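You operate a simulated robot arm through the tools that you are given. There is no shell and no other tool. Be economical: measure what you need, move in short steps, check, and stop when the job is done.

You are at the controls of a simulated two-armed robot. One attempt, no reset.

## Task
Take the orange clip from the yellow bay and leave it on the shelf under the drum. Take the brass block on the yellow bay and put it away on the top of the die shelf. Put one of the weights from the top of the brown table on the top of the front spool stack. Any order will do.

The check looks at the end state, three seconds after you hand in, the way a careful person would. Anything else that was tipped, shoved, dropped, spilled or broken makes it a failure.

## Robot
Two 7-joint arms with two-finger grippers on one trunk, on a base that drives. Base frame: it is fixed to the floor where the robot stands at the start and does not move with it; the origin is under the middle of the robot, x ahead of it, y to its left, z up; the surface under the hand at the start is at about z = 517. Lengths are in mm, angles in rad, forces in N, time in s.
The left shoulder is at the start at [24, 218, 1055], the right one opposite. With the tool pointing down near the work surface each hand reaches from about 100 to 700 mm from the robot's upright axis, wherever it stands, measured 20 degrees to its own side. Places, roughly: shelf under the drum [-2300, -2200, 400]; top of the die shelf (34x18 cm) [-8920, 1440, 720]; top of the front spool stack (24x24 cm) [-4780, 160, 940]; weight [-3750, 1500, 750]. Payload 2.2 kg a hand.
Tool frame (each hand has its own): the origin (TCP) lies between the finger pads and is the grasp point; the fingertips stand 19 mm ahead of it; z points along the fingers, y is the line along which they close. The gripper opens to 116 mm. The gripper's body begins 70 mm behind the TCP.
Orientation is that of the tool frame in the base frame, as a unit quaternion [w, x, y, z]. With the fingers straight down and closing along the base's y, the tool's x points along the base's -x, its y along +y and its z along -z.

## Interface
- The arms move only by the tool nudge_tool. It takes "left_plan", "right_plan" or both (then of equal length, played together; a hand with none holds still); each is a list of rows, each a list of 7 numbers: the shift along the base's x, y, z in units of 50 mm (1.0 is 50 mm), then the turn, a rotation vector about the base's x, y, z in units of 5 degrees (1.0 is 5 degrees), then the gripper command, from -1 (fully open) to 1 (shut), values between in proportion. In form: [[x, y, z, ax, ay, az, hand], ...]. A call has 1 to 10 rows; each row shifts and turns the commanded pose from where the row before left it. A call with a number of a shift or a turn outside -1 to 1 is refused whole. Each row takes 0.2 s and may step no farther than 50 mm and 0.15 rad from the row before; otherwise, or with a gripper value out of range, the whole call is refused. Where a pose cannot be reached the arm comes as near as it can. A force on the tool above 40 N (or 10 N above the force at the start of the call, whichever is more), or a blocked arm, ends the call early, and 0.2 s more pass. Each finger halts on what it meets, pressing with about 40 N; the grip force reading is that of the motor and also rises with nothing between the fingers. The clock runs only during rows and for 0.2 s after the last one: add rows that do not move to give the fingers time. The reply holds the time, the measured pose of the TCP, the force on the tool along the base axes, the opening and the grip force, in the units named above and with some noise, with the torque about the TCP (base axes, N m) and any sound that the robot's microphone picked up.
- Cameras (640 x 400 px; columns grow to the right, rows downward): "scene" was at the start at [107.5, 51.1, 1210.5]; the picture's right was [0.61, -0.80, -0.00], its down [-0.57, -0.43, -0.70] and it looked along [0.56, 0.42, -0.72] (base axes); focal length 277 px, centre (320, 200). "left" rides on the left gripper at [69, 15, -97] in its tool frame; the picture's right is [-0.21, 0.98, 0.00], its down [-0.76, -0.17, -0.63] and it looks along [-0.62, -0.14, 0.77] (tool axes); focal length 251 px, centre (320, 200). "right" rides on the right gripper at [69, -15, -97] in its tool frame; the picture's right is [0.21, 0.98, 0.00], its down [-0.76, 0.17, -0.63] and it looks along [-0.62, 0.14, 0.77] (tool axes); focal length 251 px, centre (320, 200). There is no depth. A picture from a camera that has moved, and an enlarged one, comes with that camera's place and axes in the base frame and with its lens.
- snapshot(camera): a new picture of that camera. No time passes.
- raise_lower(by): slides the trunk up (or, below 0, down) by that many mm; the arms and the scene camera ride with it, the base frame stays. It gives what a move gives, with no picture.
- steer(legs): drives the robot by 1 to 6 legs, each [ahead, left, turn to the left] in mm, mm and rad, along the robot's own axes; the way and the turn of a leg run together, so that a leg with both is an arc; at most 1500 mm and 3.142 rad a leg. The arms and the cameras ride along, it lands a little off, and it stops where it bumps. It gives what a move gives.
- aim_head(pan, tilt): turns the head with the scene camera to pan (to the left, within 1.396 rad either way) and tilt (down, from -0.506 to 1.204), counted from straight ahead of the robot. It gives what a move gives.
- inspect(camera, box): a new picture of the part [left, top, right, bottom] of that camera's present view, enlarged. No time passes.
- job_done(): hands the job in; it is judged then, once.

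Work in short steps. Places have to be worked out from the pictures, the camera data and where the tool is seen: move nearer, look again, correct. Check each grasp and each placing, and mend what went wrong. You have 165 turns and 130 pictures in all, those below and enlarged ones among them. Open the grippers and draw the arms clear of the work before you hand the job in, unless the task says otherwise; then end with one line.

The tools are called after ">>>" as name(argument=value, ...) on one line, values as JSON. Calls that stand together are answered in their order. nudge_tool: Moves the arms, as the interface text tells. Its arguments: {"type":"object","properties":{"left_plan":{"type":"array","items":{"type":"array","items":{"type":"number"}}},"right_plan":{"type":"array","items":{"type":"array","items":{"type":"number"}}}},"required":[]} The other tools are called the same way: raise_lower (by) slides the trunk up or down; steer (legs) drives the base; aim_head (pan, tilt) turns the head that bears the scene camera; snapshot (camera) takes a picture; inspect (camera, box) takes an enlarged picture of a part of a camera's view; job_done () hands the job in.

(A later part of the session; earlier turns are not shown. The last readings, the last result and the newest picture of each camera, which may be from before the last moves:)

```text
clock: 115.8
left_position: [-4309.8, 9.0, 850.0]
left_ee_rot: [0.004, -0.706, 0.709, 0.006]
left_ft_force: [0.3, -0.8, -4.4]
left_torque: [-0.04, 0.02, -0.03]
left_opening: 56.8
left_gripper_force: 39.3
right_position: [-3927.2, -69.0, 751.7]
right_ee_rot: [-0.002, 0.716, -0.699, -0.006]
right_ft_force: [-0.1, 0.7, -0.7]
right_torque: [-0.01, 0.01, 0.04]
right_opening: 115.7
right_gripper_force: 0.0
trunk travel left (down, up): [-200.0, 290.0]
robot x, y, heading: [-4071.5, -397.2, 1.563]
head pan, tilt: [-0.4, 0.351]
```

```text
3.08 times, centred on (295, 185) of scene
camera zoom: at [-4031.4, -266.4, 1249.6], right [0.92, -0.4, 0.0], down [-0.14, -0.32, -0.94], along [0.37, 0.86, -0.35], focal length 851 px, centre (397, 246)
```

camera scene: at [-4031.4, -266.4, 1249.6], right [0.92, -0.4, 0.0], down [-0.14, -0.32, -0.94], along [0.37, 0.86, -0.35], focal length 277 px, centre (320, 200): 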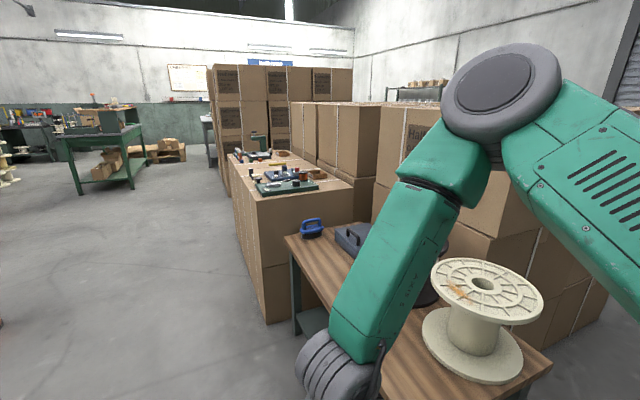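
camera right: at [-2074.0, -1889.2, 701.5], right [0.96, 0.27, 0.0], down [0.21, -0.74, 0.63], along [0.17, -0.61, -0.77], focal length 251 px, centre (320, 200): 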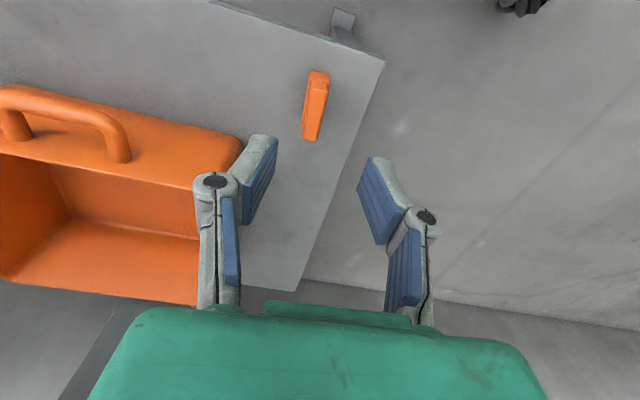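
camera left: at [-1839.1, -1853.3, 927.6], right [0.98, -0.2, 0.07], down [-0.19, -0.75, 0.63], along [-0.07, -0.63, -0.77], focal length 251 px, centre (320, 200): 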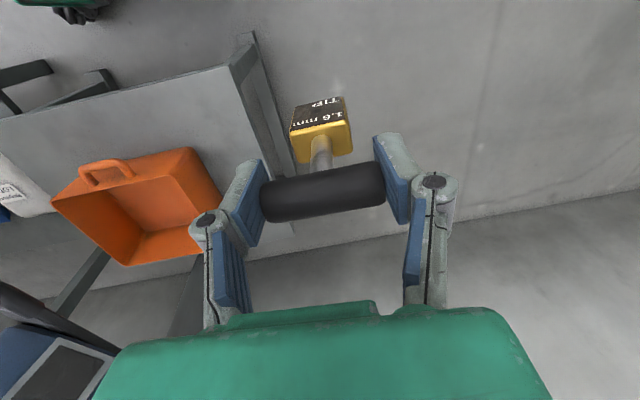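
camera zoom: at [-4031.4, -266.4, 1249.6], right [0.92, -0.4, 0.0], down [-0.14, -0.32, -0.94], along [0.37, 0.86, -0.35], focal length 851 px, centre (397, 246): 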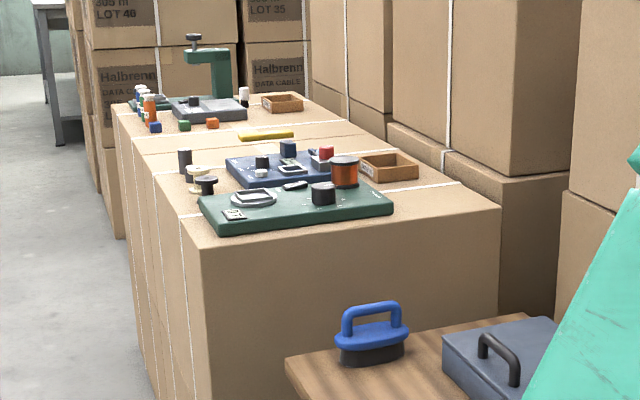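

Small items lie on the carton-like table top (edge x≈−3800, y 1090–2430). I raise the trunk 150 mm for clearance, drive up the corridor, and look at the table from abreast before turning.

>>> raise_lower(by=150)

>>> steer(legs=[[850, 90, 0], [850, 90, 0]])

>>> aim_head(pan=-1.25, tilt=0.65)

>>> snapshot(camera="scene")

```text
clock: 117.6
left_position: [-4312.0, 7.6, 998.6]
left_ee_rot: [0.005, -0.706, 0.709, 0.004]
left_ft_force: [-0.6, 0.0, -4.7]
left_torque: [-0.04, 0.02, 0.01]
left_opening: 56.8
left_gripper_force: 39.3
right_position: [-3930.3, -67.8, 901.5]
right_ee_rot: [-0.003, 0.716, -0.698, -0.004]
right_ft_force: [-0.2, -0.2, -0.5]
right_torque: [0.02, 0.0, 0.02]
right_opening: 116.0
right_gripper_force: 0.0
trunk travel left (down, up): [-350.0, 140.0]
robot x, y, heading: [-4073.9, -396.3, 1.565]
head pan, tilt: [-0.4, 0.351]
```

```text
clock: 126.2
left_position: [-4463.2, 1691.2, 998.8]
left_ee_rot: [0.005, -0.701, 0.713, 0.005]
left_ft_force: [-0.2, 0.0, -5.4]
left_torque: [-0.05, 0.02, 0.01]
left_opening: 56.9
left_gripper_force: 40.2
right_position: [-4083.1, 1611.3, 902.3]
right_ee_rot: [-0.003, 0.713, -0.701, -0.005]
right_ft_force: [0.0, -0.7, 0.2]
right_torque: [-0.03, -0.01, -0.02]
right_opening: 115.8
right_gripper_force: 0.0
trunk travel left (down, up): [-350.0, 140.0]
robot x, y, heading: [-4226.3, 1287.4, 1.561]
head pan, tilt: [-0.4, 0.351]
```

```text
clock: 127.3
left_position: [-4464.8, 1686.9, 998.4]
left_ee_rot: [0.004, -0.702, 0.712, 0.005]
left_ft_force: [0.4, -0.4, -5.4]
left_torque: [-0.04, 0.04, 0.03]
left_opening: 56.4
left_gripper_force: 40.7
right_position: [-4082.2, 1609.1, 905.1]
right_ee_rot: [-0.003, 0.713, -0.701, -0.005]
right_ft_force: [0.1, -0.2, -0.8]
right_torque: [-0.01, -0.03, 0.02]
right_opening: 116.2
right_gripper_force: 0.0
trunk travel left (down, up): [-350.0, 140.0]
robot x, y, heading: [-4229.1, 1289.0, 1.557]
head pan, tilt: [-1.25, 0.649]
```

```text
70 pictures are left
camera scene: at [-4143.5, 1355.4, 1372.9], right [0.3, -0.95, 0.0], down [-0.58, -0.19, -0.8], along [0.76, 0.24, -0.61], focal length 277 px, centre (320, 200)
```

scene: 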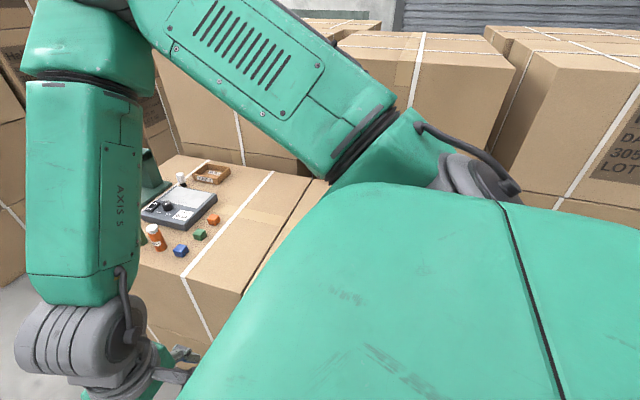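

I turn right to face the table (hands ~890 and up, above its items) and look down.

>>> steer(legs=[[0, 0, -1.55]])

>>> aim_head(pan=0.0, tilt=0.75)

>>> snapshot(camera="scene")

```text
clock: 131.5
left_position: [-3833.3, 1537.1, 1000.5]
left_ee_rot: [0.007, -0.012, 1.0, 0.0]
left_ft_force: [0.8, -0.1, -3.6]
left_torque: [0.01, 0.06, -0.01]
left_opening: 56.8
left_gripper_force: 40.2
right_position: [-3896.9, 1152.4, 903.5]
right_ee_rot: [0.006, -0.025, 1.0, 0.001]
right_ft_force: [-0.9, -0.3, 0.3]
right_torque: [0.0, -0.01, -0.01]
right_opening: 116.1
right_gripper_force: 0.1
trunk travel left (down, up): [-350.0, 140.0]
robot x, y, heading: [-4224.9, 1285.5, 0.021]
head pan, tilt: [-1.25, 0.649]
```

```text
clock: 132.9
left_position: [-3836.2, 1536.4, 1001.5]
left_ee_rot: [0.01, -0.011, 1.0, 0.0]
left_ft_force: [0.0, -0.4, -5.2]
left_torque: [-0.02, 0.02, 0.02]
left_opening: 56.4
left_gripper_force: 40.2
right_position: [-3900.5, 1153.4, 904.3]
right_ee_rot: [0.007, -0.025, 1.0, 0.002]
right_ft_force: [0.6, 0.6, 0.2]
right_torque: [0.02, 0.0, 0.0]
right_opening: 116.0
right_gripper_force: 0.0
trunk travel left (down, up): [-350.0, 140.0]
robot x, y, heading: [-4226.4, 1284.1, 0.02]
head pan, tilt: [0.0, 0.75]
```

```text
69 pictures are left
camera scene: at [-4100.1, 1288.1, 1364.0], right [0.02, -1.0, 0.0], down [-0.68, -0.01, -0.73], along [0.73, 0.01, -0.68], focal length 277 px, centre (320, 200)
```

scene: 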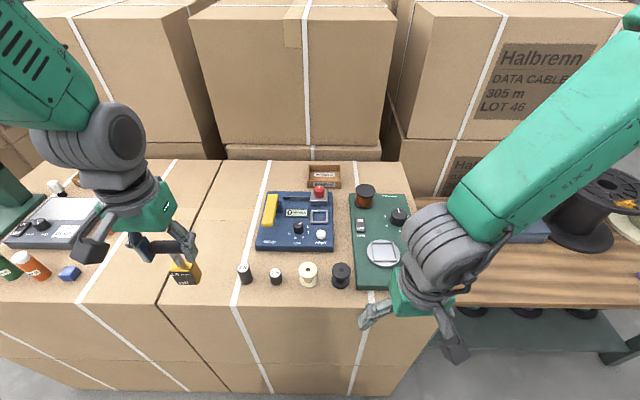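

I zoom on the row of small items at the near edge.

>>> inspect(camera="scene", box=[220, 240, 380, 300])

>>> inspect(camera="scene", box=[0, 160, 160, 300])

>>> inspect(camera="scene", box=[240, 160, 430, 300])

```text
4.00 times, centred on (300, 270) of scene
camera zoom: at [-4100.1, 1288.1, 1364.0], right [0.02, -1.0, 0.0], down [-0.68, -0.01, -0.73], along [0.73, 0.01, -0.68], focal length 1106 px, centre (400, -80)
```

zoom: 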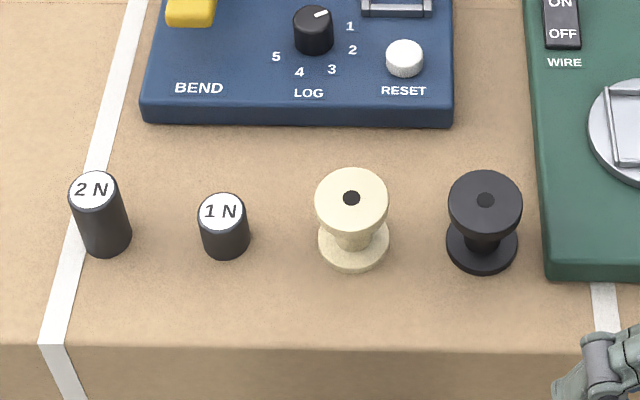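

```text
2.86 times, centred on (80, 230) of scene
camera zoom: at [-4100.1, 1288.1, 1364.0], right [0.02, -1.0, 0.0], down [-0.68, -0.01, -0.73], along [0.73, 0.01, -0.68], focal length 790 px, centre (1006, 114)
```

zoom: 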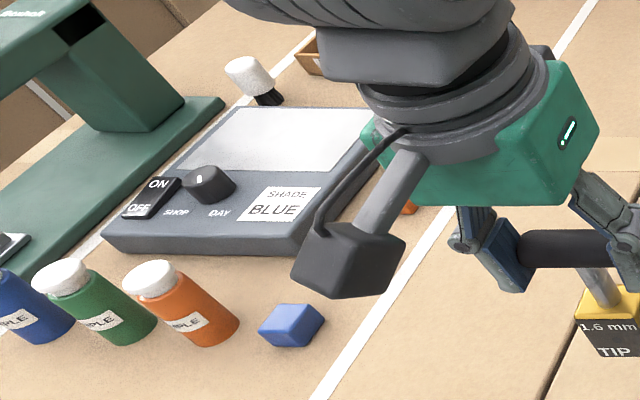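

```text
2.86 times, centred on (335, 230) of scene
camera zoom: at [-4100.1, 1288.1, 1364.0], right [0.02, -1.0, 0.0], down [-0.68, -0.01, -0.73], along [0.73, 0.01, -0.68], focal length 790 px, centre (277, 114)
```

zoom: 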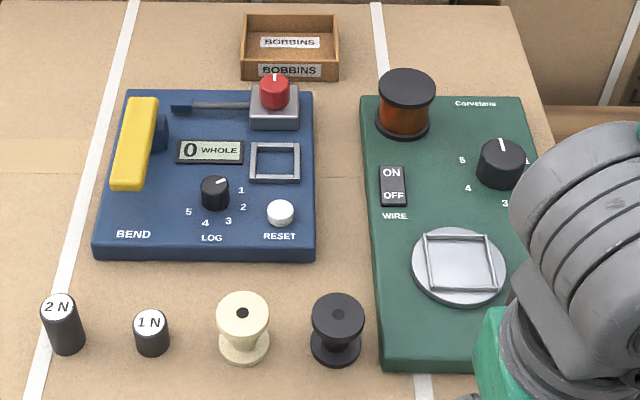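

The weights are the "2 N" and "1 N" cylinders. I take the left-hand view to triangulate them, then strafe left so that the right arm faces them.

>>> snapshot(camera="left")

>>> steer(legs=[[0, 330, 0]])

>>> snapshot(camera="right")

>>> snapshot(camera="scene")

```text
65 pictures are left
camera left: at [-3907.6, 1550.1, 1096.9], right [0.19, 0.98, 0.0], down [0.75, -0.15, 0.65], along [0.64, -0.12, -0.76], focal length 251 px, centre (320, 200)
```

left: 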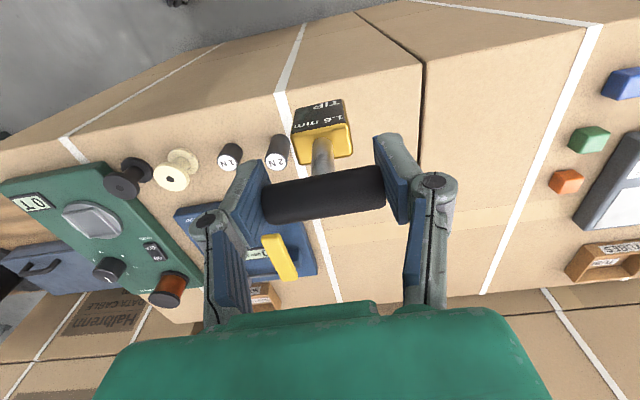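

```text
clock: 135.1
left_position: [-3841.6, 1847.8, 1005.4]
left_ee_rot: [0.009, -0.01, 1.0, 0.009]
left_ft_force: [-0.5, -2.1, -4.3]
left_torque: [0.15, 0.05, 0.0]
left_opening: 56.6
left_gripper_force: 39.9
right_position: [-3905.9, 1465.1, 900.7]
right_ee_rot: [0.008, -0.024, 1.0, 0.01]
right_ft_force: [0.0, -1.5, 0.0]
right_torque: [0.08, 0.03, -0.03]
right_opening: 115.9
right_gripper_force: 0.0
trunk travel left (down, up): [-350.0, 140.0]
robot x, y, heading: [-4233.6, 1614.3, 0.016]
head pan, tilt: [0.0, 0.75]
```

```text
64 pictures are left
camera right: at [-3975.8, 1444.7, 995.8], right [-0.26, 0.97, 0.01], down [0.74, 0.19, 0.65], along [0.62, 0.18, -0.76], focal length 251 px, centre (320, 200)
```

right: 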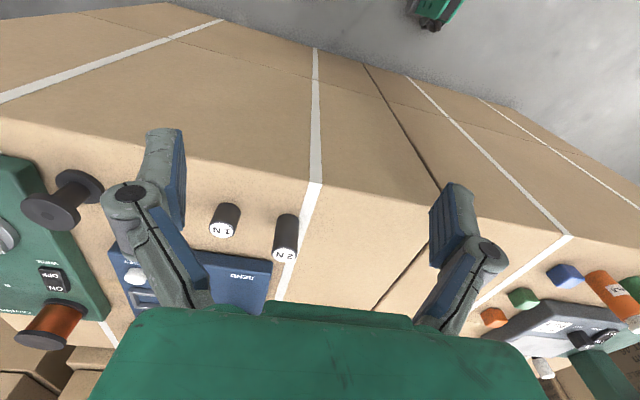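

```text
63 pictures are left
camera scene: at [-4105.8, 1589.9, 1363.7], right [0.02, -1.0, -0.02], down [-0.69, 0.0, -0.73], along [0.73, 0.02, -0.68], focal length 277 px, centre (320, 200)
```

scene: 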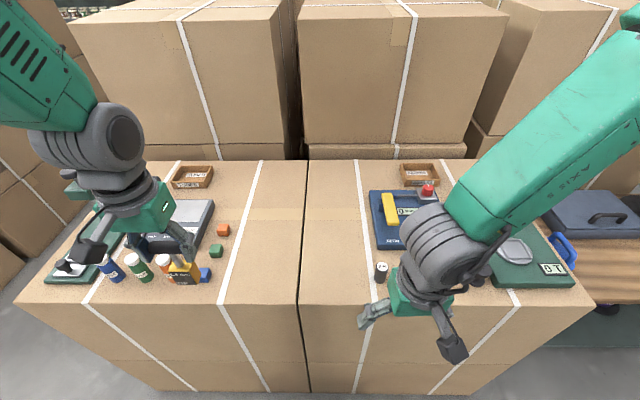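

Triangulation gives the 2 N weight's top at (−3750, 1467, 826), base near z 773, diameter ~28 mm. I move the right hand above it with a 52 mm opening.

>>> nudge_tool(right_plan=[[0.8, 0, 0.1, 0, 0, 0, 0.1], [0.8, 0, 0, 0, 0, 0, 0.1], [0.8, 0.02, 0, 0, 0, 0, 0.1], [0.7, 0.02, 0, 0, 0, 0, 0.1], [0, 0, 0, 0, 0, 0, 0.1], [0, 0, 0, 0, 0, 0, 0.1], [0, 0, 0, 0, 0, 0, 0.1], [0, 0, 0, 0, 0, 0, 0.1]])

>>> snapshot(camera="right")

```text
clock: 136.9
left_position: [-3844.9, 1856.4, 1003.5]
left_ee_rot: [0.011, -0.009, 1.0, 0.003]
left_ft_force: [-0.5, -0.1, -3.3]
left_torque: [0.01, 0.06, -0.02]
left_opening: 56.8
left_gripper_force: 39.6
right_position: [-3753.7, 1474.5, 908.9]
right_ee_rot: [0.009, -0.023, 1.0, 0.003]
right_ft_force: [0.9, 0.4, 0.3]
right_torque: [0.03, -0.02, -0.01]
right_opening: 52.1
right_gripper_force: 0.0
trunk travel left (down, up): [-350.0, 140.0]
robot x, y, heading: [-4230.9, 1611.1, 0.015]
head pan, tilt: [0.0, 0.75]
```

```text
62 pictures are left
camera right: at [-3822.9, 1455.5, 1003.9], right [-0.26, 0.97, 0.0], down [0.74, 0.2, 0.65], along [0.62, 0.17, -0.76], focal length 251 px, centre (320, 200)
```

right: 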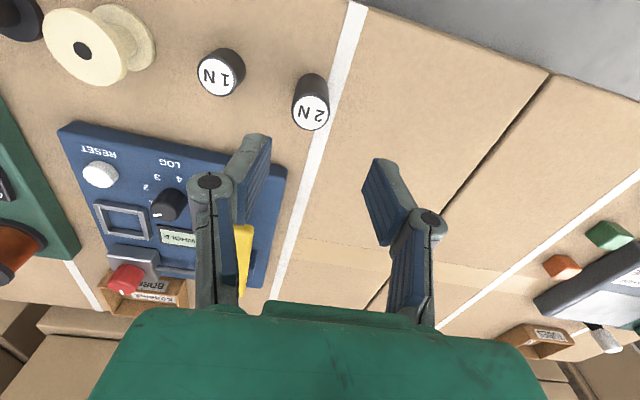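

Weight confirmed at (−3753, 1467). I shift −7 mm in y and lower to 845.

>>> nudge_tool(right_plan=[[0, -0.14, -0.4, -0.1, 0.1, 0, 0.1], [0, 0, -0.45, 0, 0.1, 0, 0.1], [0, 0, -0.43, 0, 0, 0, 0.1], [0, 0, 0, 0, 0, 0, 0.1], [0, 0, 0, 0, 0, 0, 0.1]])

>>> snapshot(camera="right")

```text
clock: 138.1
left_position: [-3845.7, 1884.4, 998.9]
left_ee_rot: [0.011, -0.011, 1.0, -0.007]
left_ft_force: [-0.2, 1.5, -4.3]
left_torque: [-0.1, 0.03, 0.03]
left_opening: 56.5
left_gripper_force: 39.7
right_position: [-3755.7, 1491.9, 848.4]
right_ee_rot: [0.001, -0.026, 1.0, -0.011]
right_ft_force: [0.4, 0.8, 3.8]
right_torque: [-0.17, -0.01, -0.01]
right_opening: 52.4
right_gripper_force: 0.0
trunk travel left (down, up): [-350.0, 140.0]
robot x, y, heading: [-4235.3, 1619.2, 0.015]
head pan, tilt: [0.0, 0.75]
```

```text
61 pictures are left
camera right: at [-3823.1, 1476.9, 944.2], right [-0.26, 0.96, -0.02], down [0.75, 0.22, 0.63], along [0.61, 0.15, -0.78], focal length 251 px, centre (320, 200)
```

right: 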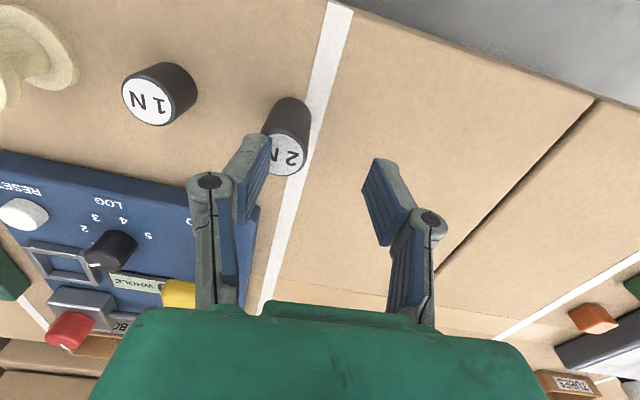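

The robot sways sideways after the strafe (y now 1492) and a finger is near the weight's top. I raise the hand and wait for the sway to die.

>>> nudge_tool(right_plan=[[0, 0, 0.6, 0, 0, 0, 0.1], [0, 0, 0.6, 0, 0, 0, 0.1], [0, 0, 0, 0, 0, 0, 0.1], [0, 0, 0, 0, 0, 0, 0.1], [0, 0, 0, 0, 0, 0, 0.1], [0, 0, 0, 0, 0, 0, 0.1], [0, 0, 0, 0, 0, 0, 0.1], [0, 0, 0, 0, 0, 0, 0.1], [0, 0, 0, 0, 0, 0, 0.1], [0, 0, 0, 0, 0, 0, 0.1]])

>>> snapshot(camera="right")

>>> nudge_tool(right_plan=[[0, 0, 0, 0, 0, 0, 0.1], [0, 0, 0, 0, 0, 0, 0.1], [0, 0, 0, 0, 0, 0, 0.1], [0, 0, 0, 0, 0, 0, 0.1], [0, 0, 0, 0, 0, 0, 0.1], [0, 0, 0, 0, 0, 0, 0.1], [0, 0, 0, 0, 0, 0, 0.1], [0, 0, 0, 0, 0, 0, 0.1], [0, 0, 0, 0, 0, 0, 0.1], [0, 0, 0, 0, 0, 0, 0.1]])

>>> nudge_tool(right_plan=[[0, 0, 0, 0, 0, 0, 0.1], [0, 0, 0, 0, 0, 0, 0.1], [0, 0, 0, 0, 0, 0, 0.1], [0, 0, 0, 0, 0, 0, 0.1], [0, 0, 0, 0, 0, 0, 0.1], [0, 0, 0, 0, 0, 0, 0.1], [0, 0, 0, 0, 0, 0, 0.1], [0, 0, 0, 0, 0, 0, 0.1], [0, 0, 0, 0, 0, 0, 0.1], [0, 0, 0, 0, 0, 0, 0.1]])

```text
clock: 140.3
left_position: [-3844.4, 1850.2, 1004.9]
left_ee_rot: [0.011, -0.008, 1.0, 0.005]
left_ft_force: [-0.3, -1.1, -4.0]
left_torque: [0.07, 0.06, 0.01]
left_opening: 56.8
left_gripper_force: 40.4
right_position: [-3754.1, 1461.3, 903.8]
right_ee_rot: [0.0, -0.023, 1.0, 0.001]
right_ft_force: [1.0, -1.7, -0.4]
right_torque: [0.1, 0.02, 0.02]
right_opening: 52.2
right_gripper_force: 0.1
trunk travel left (down, up): [-350.0, 140.0]
robot x, y, heading: [-4235.3, 1613.4, 0.017]
head pan, tilt: [0.0, 0.75]
```

```text
60 pictures are left
camera right: at [-3822.4, 1442.8, 1000.5], right [-0.26, 0.97, 0.0], down [0.75, 0.2, 0.63], along [0.61, 0.17, -0.77], focal length 251 px, centre (320, 200)
```

right: 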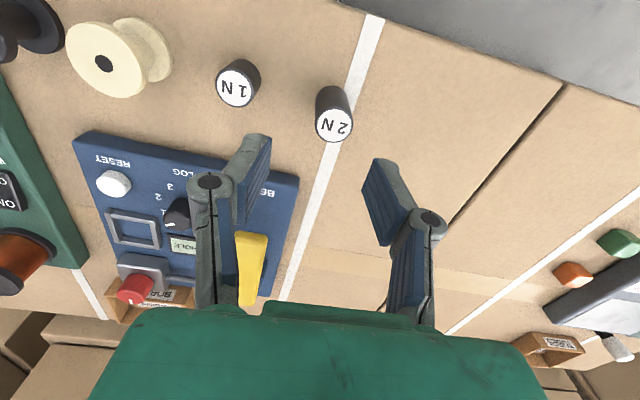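

```text
clock: 142.5
left_position: [-3845.8, 1879.3, 999.1]
left_ee_rot: [0.01, -0.011, 1.0, -0.006]
left_ft_force: [-0.2, 1.2, -5.2]
left_torque: [-0.04, 0.02, 0.0]
left_opening: 56.7
left_gripper_force: 39.7
right_position: [-3753.9, 1486.8, 908.7]
right_ee_rot: [0.0, -0.024, 1.0, -0.009]
right_ft_force: [0.6, 1.0, 0.1]
right_torque: [-0.08, -0.05, 0.04]
right_opening: 52.2
right_gripper_force: 0.0
trunk travel left (down, up): [-350.0, 140.0]
robot x, y, heading: [-4233.8, 1615.5, 0.016]
head pan, tilt: [0.0, 0.75]
```

```text
clock: 144.7
left_position: [-3843.3, 1856.1, 1003.1]
left_ee_rot: [0.01, -0.009, 1.0, 0.004]
left_ft_force: [0.4, 0.1, -4.2]
left_torque: [0.0, 0.05, 0.02]
left_opening: 56.3
left_gripper_force: 39.7
right_position: [-3755.0, 1467.0, 906.3]
right_ee_rot: [0.001, -0.023, 1.0, -0.001]
right_ft_force: [-0.1, 0.3, -0.4]
right_torque: [0.14, -0.01, 0.01]
right_opening: 52.2
right_gripper_force: 0.0
trunk travel left (down, up): [-350.0, 140.0]
robot x, y, heading: [-4233.4, 1610.8, 0.016]
head pan, tilt: [0.0, 0.75]
```

The weight is untouched. The sway slowly decays; I wait further.

>>> nudge_tool(right_plan=[[0, 0, 0, 0, 0, 0, 0.1], [0, 0, 0, 0, 0, 0, 0.1], [0, 0, 0, 0, 0, 0, 0.1], [0, 0, 0, 0, 0, 0, 0.1], [0, 0, 0, 0, 0, 0, 0.1], [0, 0, 0, 0, 0, 0, 0.1], [0, 0, 0, 0, 0, 0, 0.1], [0, 0, 0, 0, 0, 0, 0.1], [0, 0, 0, 0, 0, 0, 0.1], [0, 0, 0, 0, 0, 0, 0.1]])

>>> nudge_tool(right_plan=[[0, 0, 0, 0, 0, 0, 0.1], [0, 0, 0, 0, 0, 0, 0.1], [0, 0, 0, 0, 0, 0, 0.1], [0, 0, 0, 0, 0, 0, 0.1], [0, 0, 0, 0, 0, 0, 0.1], [0, 0, 0, 0, 0, 0, 0.1], [0, 0, 0, 0, 0, 0, 0.1], [0, 0, 0, 0, 0, 0, 0.1], [0, 0, 0, 0, 0, 0, 0.1], [0, 0, 0, 0, 0, 0, 0.1]])

>>> nudge_tool(right_plan=[[0, 0, 0, 0, 0, 0, 0.1], [0, 0, 0, 0, 0, 0, 0.1], [0, 0, 0, 0, 0, 0, 0.1], [0, 0, 0, 0, 0, 0, 0.1], [0, 0, 0, 0, 0, 0, 0.1], [0, 0, 0, 0, 0, 0, 0.1], [0, 0, 0, 0, 0, 0, 0.1], [0, 0, 0, 0, 0, 0, 0.1], [0, 0, 0, 0, 0, 0, 0.1], [0, 0, 0, 0, 0, 0, 0.1]])

>>> nudge_tool(right_plan=[[0, 0, 0, 0, 0, 0, 0.1], [0, 0, 0, 0, 0, 0, 0.1], [0, 0, 0, 0, 0, 0, 0.1], [0, 0, 0, 0, 0, 0, 0.1], [0, 0, 0, 0, 0, 0, 0.1]])

>>> nudge_tool(right_plan=[[0, 0, 0, 0, 0, 0, 0.1], [0, 0, 0, 0, 0, 0, 0.1], [0, 0, 0, 0, 0, 0, 0.1], [0, 0, 0, 0, 0, 0, 0.1]])

>>> snapshot(camera="right")

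```text
clock: 146.9
left_position: [-3844.4, 1871.6, 1001.2]
left_ee_rot: [0.011, -0.009, 1.0, -0.003]
left_ft_force: [1.2, -0.1, -3.5]
left_torque: [-0.01, 0.05, -0.03]
left_opening: 56.6
left_gripper_force: 40.0
right_position: [-3755.0, 1481.5, 908.2]
right_ee_rot: [0.0, -0.024, 1.0, -0.006]
right_ft_force: [0.3, 0.7, 0.3]
right_torque: [0.0, 0.02, 0.01]
right_opening: 52.1
right_gripper_force: 0.0
trunk travel left (down, up): [-350.0, 140.0]
robot x, y, heading: [-4232.5, 1620.5, 0.018]
head pan, tilt: [0.0, 0.75]
```

```text
clock: 149.1
left_position: [-3845.2, 1864.7, 1001.5]
left_ee_rot: [0.011, -0.01, 1.0, -0.001]
left_ft_force: [0.0, -0.3, -4.9]
left_torque: [0.02, 0.03, 0.0]
left_opening: 56.7
left_gripper_force: 39.8
right_position: [-3755.5, 1474.2, 906.2]
right_ee_rot: [0.0, -0.024, 1.0, -0.003]
right_ft_force: [0.5, -0.2, 0.0]
right_torque: [0.02, -0.03, 0.0]
right_opening: 52.4
right_gripper_force: 0.1
trunk travel left (down, up): [-350.0, 140.0]
robot x, y, heading: [-4231.6, 1618.6, 0.019]
head pan, tilt: [0.0, 0.75]
```

```text
clock: 151.3
left_position: [-3843.5, 1865.3, 1001.9]
left_ee_rot: [0.01, -0.008, 1.0, 0.001]
left_ft_force: [-0.6, 0.5, -5.1]
left_torque: [-0.01, 0.05, 0.0]
left_opening: 56.6
left_gripper_force: 40.1
right_position: [-3754.2, 1474.5, 906.6]
right_ee_rot: [-0.001, -0.024, 1.0, -0.004]
right_ft_force: [0.2, -0.2, -0.3]
right_torque: [-0.01, -0.02, 0.02]
right_opening: 52.0
right_gripper_force: 0.1
trunk travel left (down, up): [-350.0, 140.0]
robot x, y, heading: [-4234.2, 1613.5, 0.015]
head pan, tilt: [0.0, 0.75]
```

```text
clock: 152.5
left_position: [-3845.0, 1865.3, 1002.6]
left_ee_rot: [0.01, -0.009, 1.0, 0.001]
left_ft_force: [0.7, 0.3, -4.4]
left_torque: [0.01, 0.06, 0.0]
left_opening: 56.8
left_gripper_force: 40.0
right_position: [-3753.3, 1475.3, 906.7]
right_ee_rot: [0.0, -0.024, 1.0, -0.004]
right_ft_force: [0.8, -0.2, -0.1]
right_torque: [-0.03, 0.0, 0.01]
right_opening: 52.2
right_gripper_force: 0.0
trunk travel left (down, up): [-350.0, 140.0]
robot x, y, heading: [-4233.5, 1611.9, 0.021]
head pan, tilt: [0.0, 0.75]
```

```text
clock: 153.5
left_position: [-3844.9, 1867.1, 1001.2]
left_ee_rot: [0.01, -0.009, 1.0, 0.0]
left_ft_force: [-0.1, -0.8, -4.9]
left_torque: [0.01, 0.04, -0.01]
left_opening: 56.9
left_gripper_force: 40.2
right_position: [-3755.6, 1476.2, 906.7]
right_ee_rot: [0.001, -0.024, 1.0, -0.005]
right_ft_force: [-0.1, -0.3, -0.4]
right_torque: [0.03, 0.02, 0.02]
right_opening: 52.2
right_gripper_force: 0.1
trunk travel left (down, up): [-350.0, 140.0]
robot x, y, heading: [-4232.6, 1612.6, 0.016]
head pan, tilt: [0.0, 0.75]
```

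```text
59 pictures are left
camera right: at [-3822.6, 1458.4, 1002.7], right [-0.26, 0.97, -0.01], down [0.75, 0.21, 0.63], along [0.61, 0.16, -0.78], focal length 251 px, centre (320, 200)
```

right: 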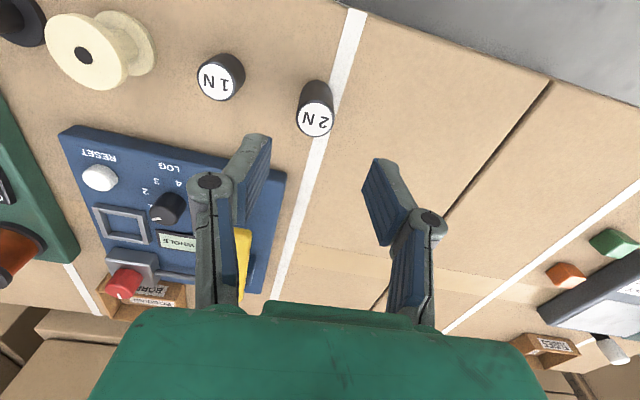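

Settled. I shift −6 mm in y and lower to ~850, then check again.

>>> nudge_tool(right_plan=[[0, -0.12, -0.4, 0, 0, 0, 0.1], [0, 0, -0.4, 0, 0, 0, 0.1], [0, 0, -0.35, 0, 0, 0, 0.1], [0, 0, 0, 0, 0, 0, 0.1], [0, 0, 0, 0, 0, 0, 0.1], [0, 0, 0, 0, 0, 0, 0.1]])

>>> snapshot(camera="right")

```text
clock: 154.9
left_position: [-3845.4, 1865.6, 1002.1]
left_ee_rot: [0.01, -0.009, 1.0, 0.0]
left_ft_force: [-0.7, 0.6, -4.4]
left_torque: [-0.01, 0.02, 0.02]
left_opening: 56.7
left_gripper_force: 39.9
right_position: [-3755.0, 1470.4, 850.2]
right_ee_rot: [0.0, -0.024, 1.0, -0.005]
right_ft_force: [0.4, 0.2, 0.8]
right_torque: [-0.01, -0.03, 0.03]
right_opening: 52.2
right_gripper_force: 0.1
trunk travel left (down, up): [-350.0, 140.0]
robot x, y, heading: [-4234.4, 1616.3, 0.016]
head pan, tilt: [0.0, 0.75]
```

```text
58 pictures are left
camera right: at [-3821.3, 1453.1, 944.6], right [-0.26, 0.97, -0.01], down [0.75, 0.21, 0.63], along [0.61, 0.16, -0.78], focal length 251 px, centre (320, 200)
```

right: 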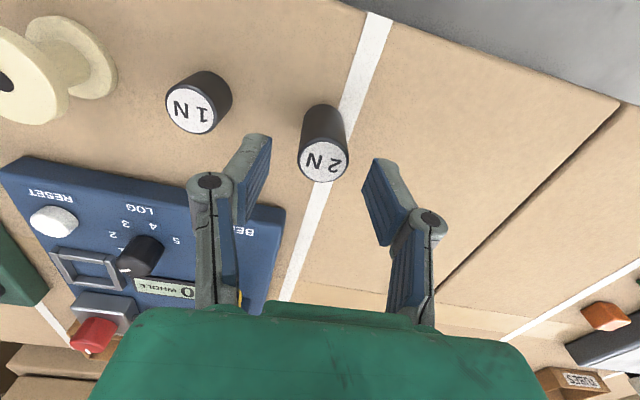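

Perfectly centred. I lower 44 mm, close, and lift.

>>> nudge_tool(right_plan=[[0, 0.02, -0.4, 0, 0, 0, 0.1], [0, 0, -0.4, 0, 0, 0, 0.1], [0, 0, -0.08, 0, 0, 0, 0.1], [0, 0, 0, 0, 0, 0, 1], [0, 0, 0, 0, 0, 0, 1], [0, 0, 0, 0, 0, 0, 1], [0, 0, 0.3, 0, 0, 0, 1], [0, 0, 0.8, 0, 0, 0, 1], [0, 0, 0.8, 0, 0, 0, 1], [0, 0, 0.5, 0, 0, 0, 1]])

>>> snapshot(camera="right")

```text
clock: 157.1
left_position: [-3845.3, 1866.2, 1002.2]
left_ee_rot: [0.011, -0.009, 1.0, 0.001]
left_ft_force: [-0.3, -0.1, -3.9]
left_torque: [0.01, 0.06, 0.01]
left_opening: 56.6
left_gripper_force: 39.9
right_position: [-3753.7, 1470.5, 925.1]
right_ee_rot: [0.0, -0.025, 1.0, -0.004]
right_ft_force: [-0.2, -0.8, -1.7]
right_torque: [0.0, -0.02, 0.0]
right_opening: 28.2
right_gripper_force: 40.1
trunk travel left (down, up): [-350.0, 140.0]
robot x, y, heading: [-4232.7, 1613.2, 0.017]
head pan, tilt: [0.0, 0.75]
```

```text
57 pictures are left
camera right: at [-3821.1, 1453.3, 1020.4], right [-0.26, 0.97, -0.01], down [0.75, 0.21, 0.63], along [0.61, 0.16, -0.78], focal length 251 px, centre (320, 200)
```

right: 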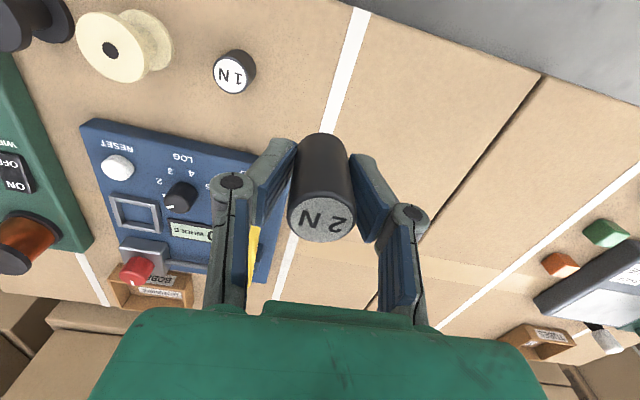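

The 2 N weight is held. I raise the trunk fully so both loads clear the 940 mm stacks, back up, turn toward −y and drive down the corridor.

>>> raise_lower(by=138)

>>> steer(legs=[[-80, 0, 0], [0, 0, -1.588], [1000, 0, 0]])

>>> aim_head(pan=-0.5, tilt=0.6)

>>> snapshot(camera="scene")

```text
clock: 158.7
left_position: [-3845.0, 1865.7, 1140.8]
left_ee_rot: [0.011, -0.01, 1.0, 0.0]
left_ft_force: [-0.4, -0.3, -4.6]
left_torque: [-0.02, 0.04, 0.01]
left_opening: 56.7
left_gripper_force: 40.0
right_position: [-3751.8, 1470.3, 1061.0]
right_ee_rot: [0.0, -0.024, 1.0, -0.004]
right_ft_force: [0.3, 0.3, -2.0]
right_torque: [0.02, 0.02, -0.05]
right_opening: 28.3
right_gripper_force: 40.6
trunk travel left (down, up): [-488.0, 2.0]
robot x, y, heading: [-4234.1, 1612.1, 0.012]
head pan, tilt: [0.0, 0.75]
```

```text
clock: 168.4
left_position: [-4060.9, 228.8, 1139.6]
left_ee_rot: [0.007, 0.706, 0.708, -0.008]
left_ft_force: [1.1, -0.3, -4.3]
left_torque: [0.02, 0.0, -0.02]
left_opening: 56.9
left_gripper_force: 40.1
right_position: [-4457.5, 140.7, 1061.7]
right_ee_rot: [-0.003, 0.695, 0.719, -0.004]
right_ft_force: [-0.1, -0.6, -1.7]
right_torque: [0.03, -0.01, -0.02]
right_opening: 28.1
right_gripper_force: 40.0
trunk travel left (down, up): [-488.0, 2.0]
robot x, y, heading: [-4305.1, 619.4, -1.564]
head pan, tilt: [0.0, 0.75]
```

```text
clock: 169.3
left_position: [-4062.1, 232.4, 1142.0]
left_ee_rot: [0.009, 0.705, 0.709, -0.009]
left_ft_force: [0.0, 1.0, -4.0]
left_torque: [0.04, 0.03, 0.01]
left_opening: 56.6
left_gripper_force: 40.0
right_position: [-4458.3, 144.4, 1064.2]
right_ee_rot: [-0.001, 0.695, 0.719, -0.004]
right_ft_force: [-0.7, 0.2, -2.4]
right_torque: [0.0, 0.04, -0.03]
right_opening: 28.3
right_gripper_force: 40.1
trunk travel left (down, up): [-488.0, 2.0]
robot x, y, heading: [-4306.2, 619.1, -1.571]
head pan, tilt: [-0.499, 0.6]
```

```text
56 pictures are left
camera scene: at [-4350.3, 496.1, 1514.8], right [-0.88, 0.47, 0.0], down [0.27, 0.5, -0.82], along [-0.39, -0.72, -0.57], focal length 277 px, centre (320, 200)
```

scene: 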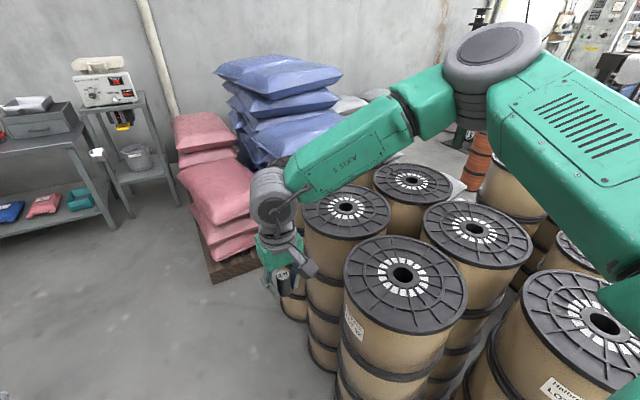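

The nearest stack's top centre computes to (−4776, 177), matching the given front stack; its top is clear with a centre bore. I'll set the weight on the near flange around (−4711, 239), so I turn right 0.55 rad in place.

>>> steer(legs=[[0, 0, -0.55]])

>>> aim_head(pan=-0.3, tilt=0.8)

>>> snapshot(camera="scene")

>>> snapshot(camera="right")

```text
clock: 171.2
left_position: [-4300.9, 160.7, 1141.6]
left_ee_rot: [0.006, 0.871, 0.49, -0.01]
left_ft_force: [0.2, -0.6, -4.5]
left_torque: [0.03, -0.04, -0.03]
left_opening: 56.6
left_gripper_force: 39.7
right_position: [-4685.2, 293.1, 1062.9]
right_ee_rot: [-0.003, 0.864, 0.503, -0.003]
right_ft_force: [0.3, 1.0, -2.9]
right_torque: [0.01, 0.0, 0.0]
right_opening: 28.0
right_gripper_force: 40.0
trunk travel left (down, up): [-488.0, 2.0]
robot x, y, heading: [-4306.7, 620.9, -2.112]
head pan, tilt: [-0.499, 0.6]
```

```text
clock: 172.0
left_position: [-4298.9, 164.1, 1142.2]
left_ee_rot: [0.007, 0.871, 0.491, -0.012]
left_ft_force: [0.3, -0.1, -4.5]
left_torque: [0.02, -0.03, 0.02]
left_opening: 56.7
left_gripper_force: 40.0
right_position: [-4682.8, 295.6, 1065.0]
right_ee_rot: [-0.002, 0.864, 0.503, -0.005]
right_ft_force: [0.2, 0.2, -2.2]
right_torque: [0.02, -0.03, 0.03]
right_opening: 28.4
right_gripper_force: 40.1
trunk travel left (down, up): [-488.0, 2.0]
robot x, y, heading: [-4305.5, 617.7, -2.116]
head pan, tilt: [-0.3, 0.799]
```

```text
55 pictures are left
camera scene: at [-4392.5, 526.9, 1498.0], right [-0.66, 0.75, 0.0], down [0.54, 0.48, -0.69], along [-0.52, -0.46, -0.72], focal length 277 px, centre (320, 200)
```

scene: 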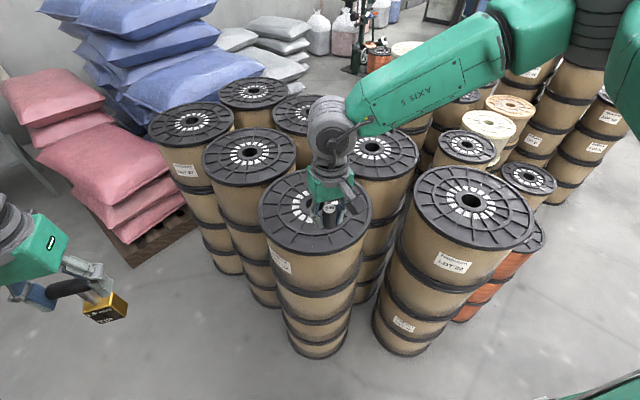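

```text
54 pictures are left
camera right: at [-4660.4, 364.2, 1160.6], right [0.96, -0.3, -0.01], down [-0.22, -0.74, 0.64], along [-0.19, -0.61, -0.77], focal length 251 px, centre (320, 200)
```

right: 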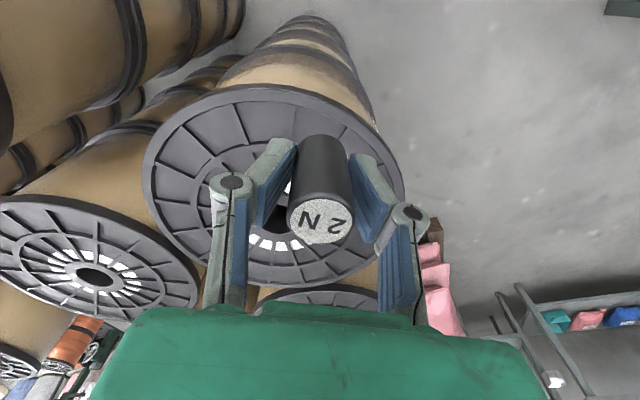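

I enlarge the stack top to see its relief.

>>> inspect(camera="scene", box=[240, 150, 400, 280])

>>> inspect(camera="scene", box=[400, 150, 550, 260])

```text
3.08 times, centred on (320, 215) of scene
camera zoom: at [-4392.5, 526.9, 1498.0], right [-0.66, 0.75, 0.0], down [0.54, 0.48, -0.69], along [-0.52, -0.46, -0.72], focal length 851 px, centre (320, 154)
```

zoom: 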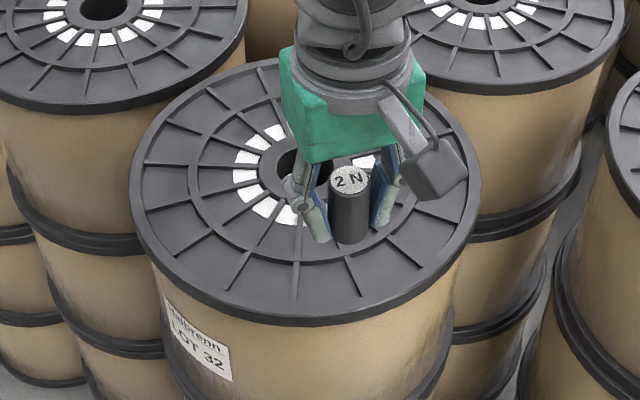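

```text
3.64 times, centred on (475, 205) of scene
camera zoom: at [-4392.5, 526.9, 1498.0], right [-0.66, 0.75, 0.0], down [0.54, 0.48, -0.69], along [-0.52, -0.46, -0.72], focal length 1006 px, centre (-244, 182)
```

zoom: 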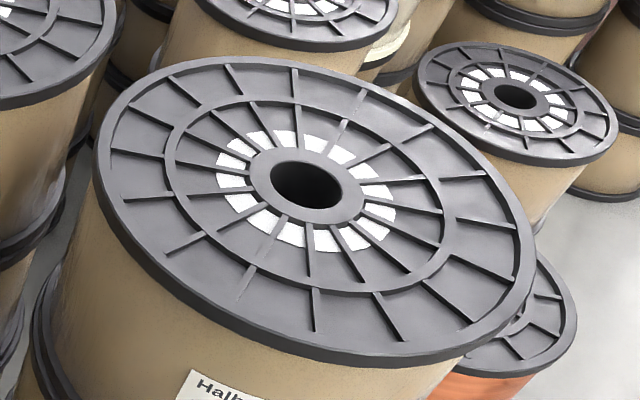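

The top flange has shallow ribs; I aim for the flat cell centred near (−4697, 263). I move over it, lower to ~25 mm above, and pause for any sway.

>>> nudge_tool(right_plan=[[-0.14, -0.32, 0, 0, 0, 0, 1], [-0.14, -0.32, -0.2, 0, 0, 0, 1], [0, 0, -0.4, 0, 0, 0, 1], [0, 0, -0.4, 0, 0, 0, 1], [0, 0, -0.3, 0, 0, 0, 1], [0, 0, 0, 0, 0, 0, 1], [0, 0, 0, 0, 0, 0, 1], [0, 0, 0, 0, 0, 0, 1], [0, 0, 0, 0, 0, 0, 1]])

>>> inspect(camera="scene", box=[240, 150, 400, 280])

>>> snapshot(camera="right")

```text
clock: 174.0
left_position: [-4300.0, 163.2, 1142.7]
left_ee_rot: [0.007, 0.871, 0.491, -0.012]
left_ft_force: [0.1, 0.2, -4.7]
left_torque: [0.04, -0.06, -0.02]
left_opening: 56.6
left_gripper_force: 40.0
right_position: [-4694.9, 262.3, 1000.6]
right_ee_rot: [-0.002, 0.865, 0.503, -0.005]
right_ft_force: [-0.7, -0.7, -2.6]
right_torque: [0.02, 0.03, -0.01]
right_opening: 28.1
right_gripper_force: 40.2
trunk travel left (down, up): [-488.0, 2.0]
robot x, y, heading: [-4306.3, 617.9, -2.117]
head pan, tilt: [-0.3, 0.799]
```

```text
3.08 times, centred on (320, 215) of scene
camera zoom: at [-4392.2, 526.9, 1498.0], right [-0.66, 0.75, 0.0], down [0.54, 0.48, -0.69], along [-0.52, -0.46, -0.72], focal length 851 px, centre (320, 154)
```

zoom: 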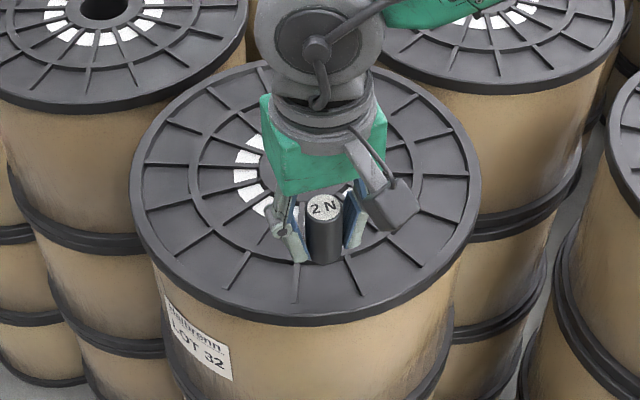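

```text
50 pictures are left
camera right: at [-4673.1, 331.2, 1095.8], right [0.96, -0.3, -0.01], down [-0.22, -0.74, 0.64], along [-0.19, -0.61, -0.77], focal length 251 px, centre (320, 200)
```

right: 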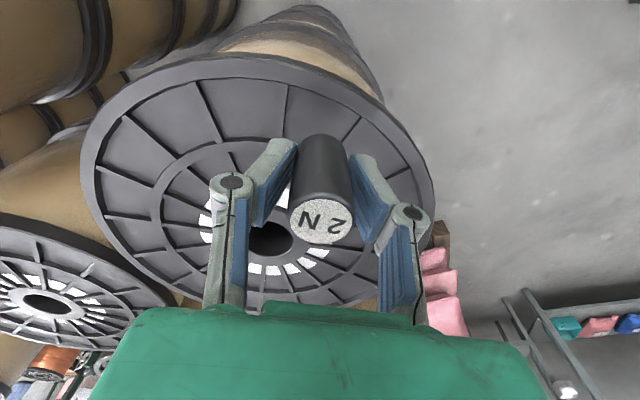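

The landing point should go ~14 mm outward to the cell's middle. I shift and lower gently toward contact (expected TCP z ≈ 970).

>>> nudge_tool(right_plan=[[0.08, 0.26, 0, 0, 0, 0, 1], [0, 0, -0.2, 0, 0, 0, 1], [0, 0, -0.15, 0, 0, 0, 1], [0, 0, -0.08, 0, 0, 0, 1], [0, 0, 0, 0, 0, 0, 1], [0, 0, 0, 0, 0, 0, 1]])

>>> inspect(camera="scene", box=[270, 180, 370, 260])

>>> snapshot(camera="right")

```text
clock: 175.4
left_position: [-4298.9, 163.2, 1141.9]
left_ee_rot: [0.007, 0.872, 0.49, -0.013]
left_ft_force: [0.4, -0.9, -5.1]
left_torque: [0.01, -0.01, -0.01]
left_opening: 56.9
left_gripper_force: 40.2
right_position: [-4692.3, 276.2, 977.7]
right_ee_rot: [-0.003, 0.865, 0.502, -0.005]
right_ft_force: [-0.5, -0.5, -2.1]
right_torque: [-0.04, 0.0, 0.02]
right_opening: 28.1
right_gripper_force: 39.9
trunk travel left (down, up): [-488.0, 2.0]
robot x, y, heading: [-4307.5, 621.6, -2.118]
head pan, tilt: [-0.3, 0.799]
```

```text
5.00 times, centred on (320, 220) of scene
camera zoom: at [-4392.5, 526.6, 1497.9], right [-0.66, 0.75, 0.0], down [0.54, 0.48, -0.69], along [-0.52, -0.46, -0.72], focal length 1383 px, centre (320, 100)
```

zoom: 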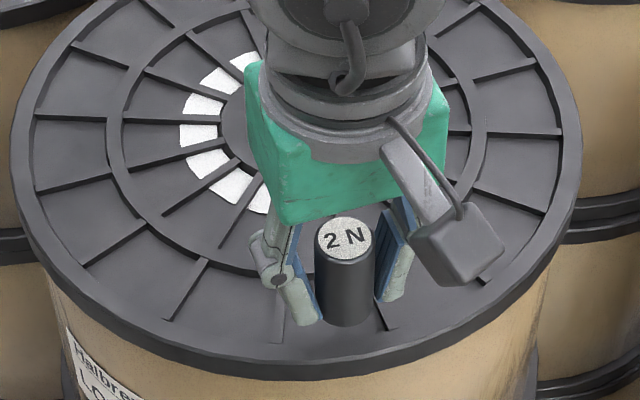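

```text
48 pictures are left
camera right: at [-4670.0, 345.2, 1073.9], right [0.96, -0.3, -0.01], down [-0.22, -0.74, 0.64], along [-0.19, -0.61, -0.77], focal length 251 px, centre (320, 200)
```

right: 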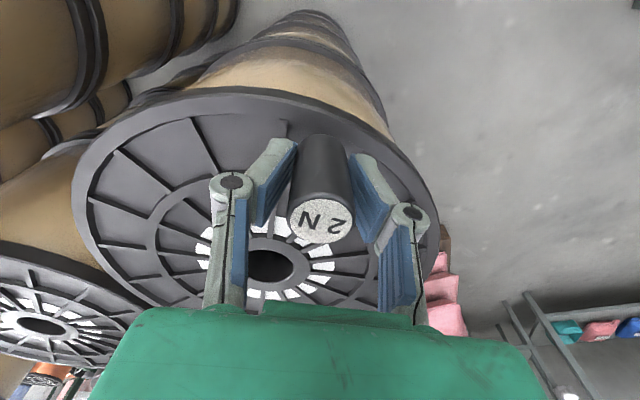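

Good position within the cell. I step down in 3 mm rows until contact.

>>> nudge_tool(right_plan=[[0, 0, -0.06, 0, 0, 0, 1], [0, 0, -0.06, 0, 0, 0, 1], [0, 0, 0, 0, 0, 0, 1]])

>>> nudge_tool(right_plan=[[0, 0, -0.05, 0, 0, 0, 1], [0, 0, 0, 0, 0, 0, 1]])

```text
clock: 176.2
left_position: [-4299.9, 162.8, 1143.4]
left_ee_rot: [0.008, 0.871, 0.491, -0.013]
left_ft_force: [0.6, 0.6, -3.2]
left_torque: [0.07, 0.01, 0.02]
left_opening: 56.5
left_gripper_force: 40.3
right_position: [-4692.3, 276.9, 972.9]
right_ee_rot: [-0.002, 0.864, 0.503, -0.005]
right_ft_force: [-0.5, -0.7, -1.7]
right_torque: [0.0, -0.01, 0.01]
right_opening: 28.4
right_gripper_force: 40.3
trunk travel left (down, up): [-488.0, 2.0]
robot x, y, heading: [-4312.5, 623.0, -2.118]
head pan, tilt: [-0.3, 0.799]
```

```text
clock: 176.8
left_position: [-4300.3, 163.4, 1144.7]
left_ee_rot: [0.007, 0.871, 0.491, -0.013]
left_ft_force: [-0.5, 0.1, -5.0]
left_torque: [0.04, -0.03, -0.01]
left_opening: 56.5
left_gripper_force: 39.9
right_position: [-4691.7, 276.7, 967.6]
right_ee_rot: [-0.002, 0.864, 0.503, -0.005]
right_ft_force: [0.4, -0.4, -2.5]
right_torque: [0.0, 0.01, 0.02]
right_opening: 28.2
right_gripper_force: 40.1
trunk travel left (down, up): [-488.0, 2.0]
robot x, y, heading: [-4306.0, 619.4, -2.114]
head pan, tilt: [-0.3, 0.799]
```

Not in contact yet; I continue.

>>> nudge_tool(right_plan=[[0, 0, -0.06, 0, 0, 0, 1], [0, 0, 0, 0, 0, 0, 1]])

>>> nudge_tool(right_plan=[[0, 0, -0.06, 0, 0, 0, 1], [0, 0, 0, 0, 0, 0, 1]])

>>> inspect(camera="scene", box=[290, 200, 360, 260])

```text
clock: 177.4
left_position: [-4299.2, 163.1, 1142.7]
left_ee_rot: [0.007, 0.871, 0.49, -0.012]
left_ft_force: [-0.1, 0.3, -4.6]
left_torque: [0.06, -0.03, -0.02]
left_opening: 56.7
left_gripper_force: 40.1
right_position: [-4691.7, 276.4, 967.8]
right_ee_rot: [-0.002, 0.864, 0.503, -0.005]
right_ft_force: [-0.5, 0.6, -1.3]
right_torque: [-0.01, -0.02, 0.02]
right_opening: 28.4
right_gripper_force: 39.5
trunk travel left (down, up): [-488.0, 2.0]
robot x, y, heading: [-4310.9, 619.7, -2.118]
head pan, tilt: [-0.3, 0.799]
```

```text
clock: 178.0
left_position: [-4299.2, 164.2, 1142.1]
left_ee_rot: [0.007, 0.871, 0.491, -0.012]
left_ft_force: [0.0, 0.6, -4.0]
left_torque: [0.04, -0.04, 0.0]
left_opening: 56.5
left_gripper_force: 40.2
right_position: [-4692.0, 277.4, 964.6]
right_ee_rot: [-0.002, 0.865, 0.502, -0.005]
right_ft_force: [0.4, -0.1, -1.7]
right_torque: [0.04, -0.03, 0.01]
right_opening: 28.2
right_gripper_force: 39.7
trunk travel left (down, up): [-488.0, 2.0]
robot x, y, heading: [-4309.2, 620.6, -2.117]
head pan, tilt: [-0.3, 0.799]
```

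```text
6.67 times, centred on (325, 230) of scene
camera zoom: at [-4392.3, 526.8, 1497.9], right [-0.66, 0.75, 0.0], down [0.54, 0.48, -0.69], along [-0.52, -0.46, -0.72], focal length 1844 px, centre (287, 0)
```

zoom: 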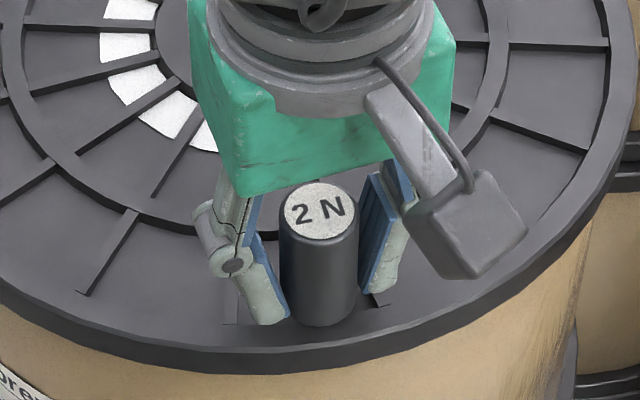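

The weight hangs just above the surface and slightly near the rim; I shift 8 mm inward and keep lowering.

>>> nudge_tool(right_plan=[[-0.09, -0.13, 0, 0, 0, 0, 1], [0, 0, -0.06, 0, 0, 0, 1], [0, 0, 0, 0, 0, 0, 1]])

>>> nudge_tool(right_plan=[[0, 0, -0.06, 0, 0, 0, 1], [0, 0, 0, 0, 0, 0, 1]])

```text
clock: 178.8
left_position: [-4298.8, 162.8, 1142.5]
left_ee_rot: [0.007, 0.872, 0.49, -0.013]
left_ft_force: [0.9, -0.6, -4.8]
left_torque: [0.07, -0.01, -0.01]
left_opening: 56.7
left_gripper_force: 39.9
right_position: [-4696.3, 271.4, 960.3]
right_ee_rot: [-0.002, 0.864, 0.504, -0.006]
right_ft_force: [0.9, -0.2, -2.0]
right_torque: [0.01, 0.01, 0.0]
right_opening: 28.4
right_gripper_force: 40.1
trunk travel left (down, up): [-488.0, 2.0]
robot x, y, heading: [-4310.9, 624.0, -2.115]
head pan, tilt: [-0.3, 0.799]
```

```text
clock: 179.4
left_position: [-4299.6, 163.1, 1142.4]
left_ee_rot: [0.006, 0.871, 0.491, -0.013]
left_ft_force: [0.7, 0.5, -3.7]
left_torque: [0.06, -0.05, -0.02]
left_opening: 56.7
left_gripper_force: 40.4
right_position: [-4696.9, 271.9, 957.8]
right_ee_rot: [-0.002, 0.864, 0.503, -0.005]
right_ft_force: [0.0, 0.2, -2.2]
right_torque: [0.0, 0.0, 0.0]
right_opening: 28.2
right_gripper_force: 40.1
trunk travel left (down, up): [-488.0, 2.0]
robot x, y, heading: [-4309.0, 619.7, -2.118]
head pan, tilt: [-0.3, 0.799]
```

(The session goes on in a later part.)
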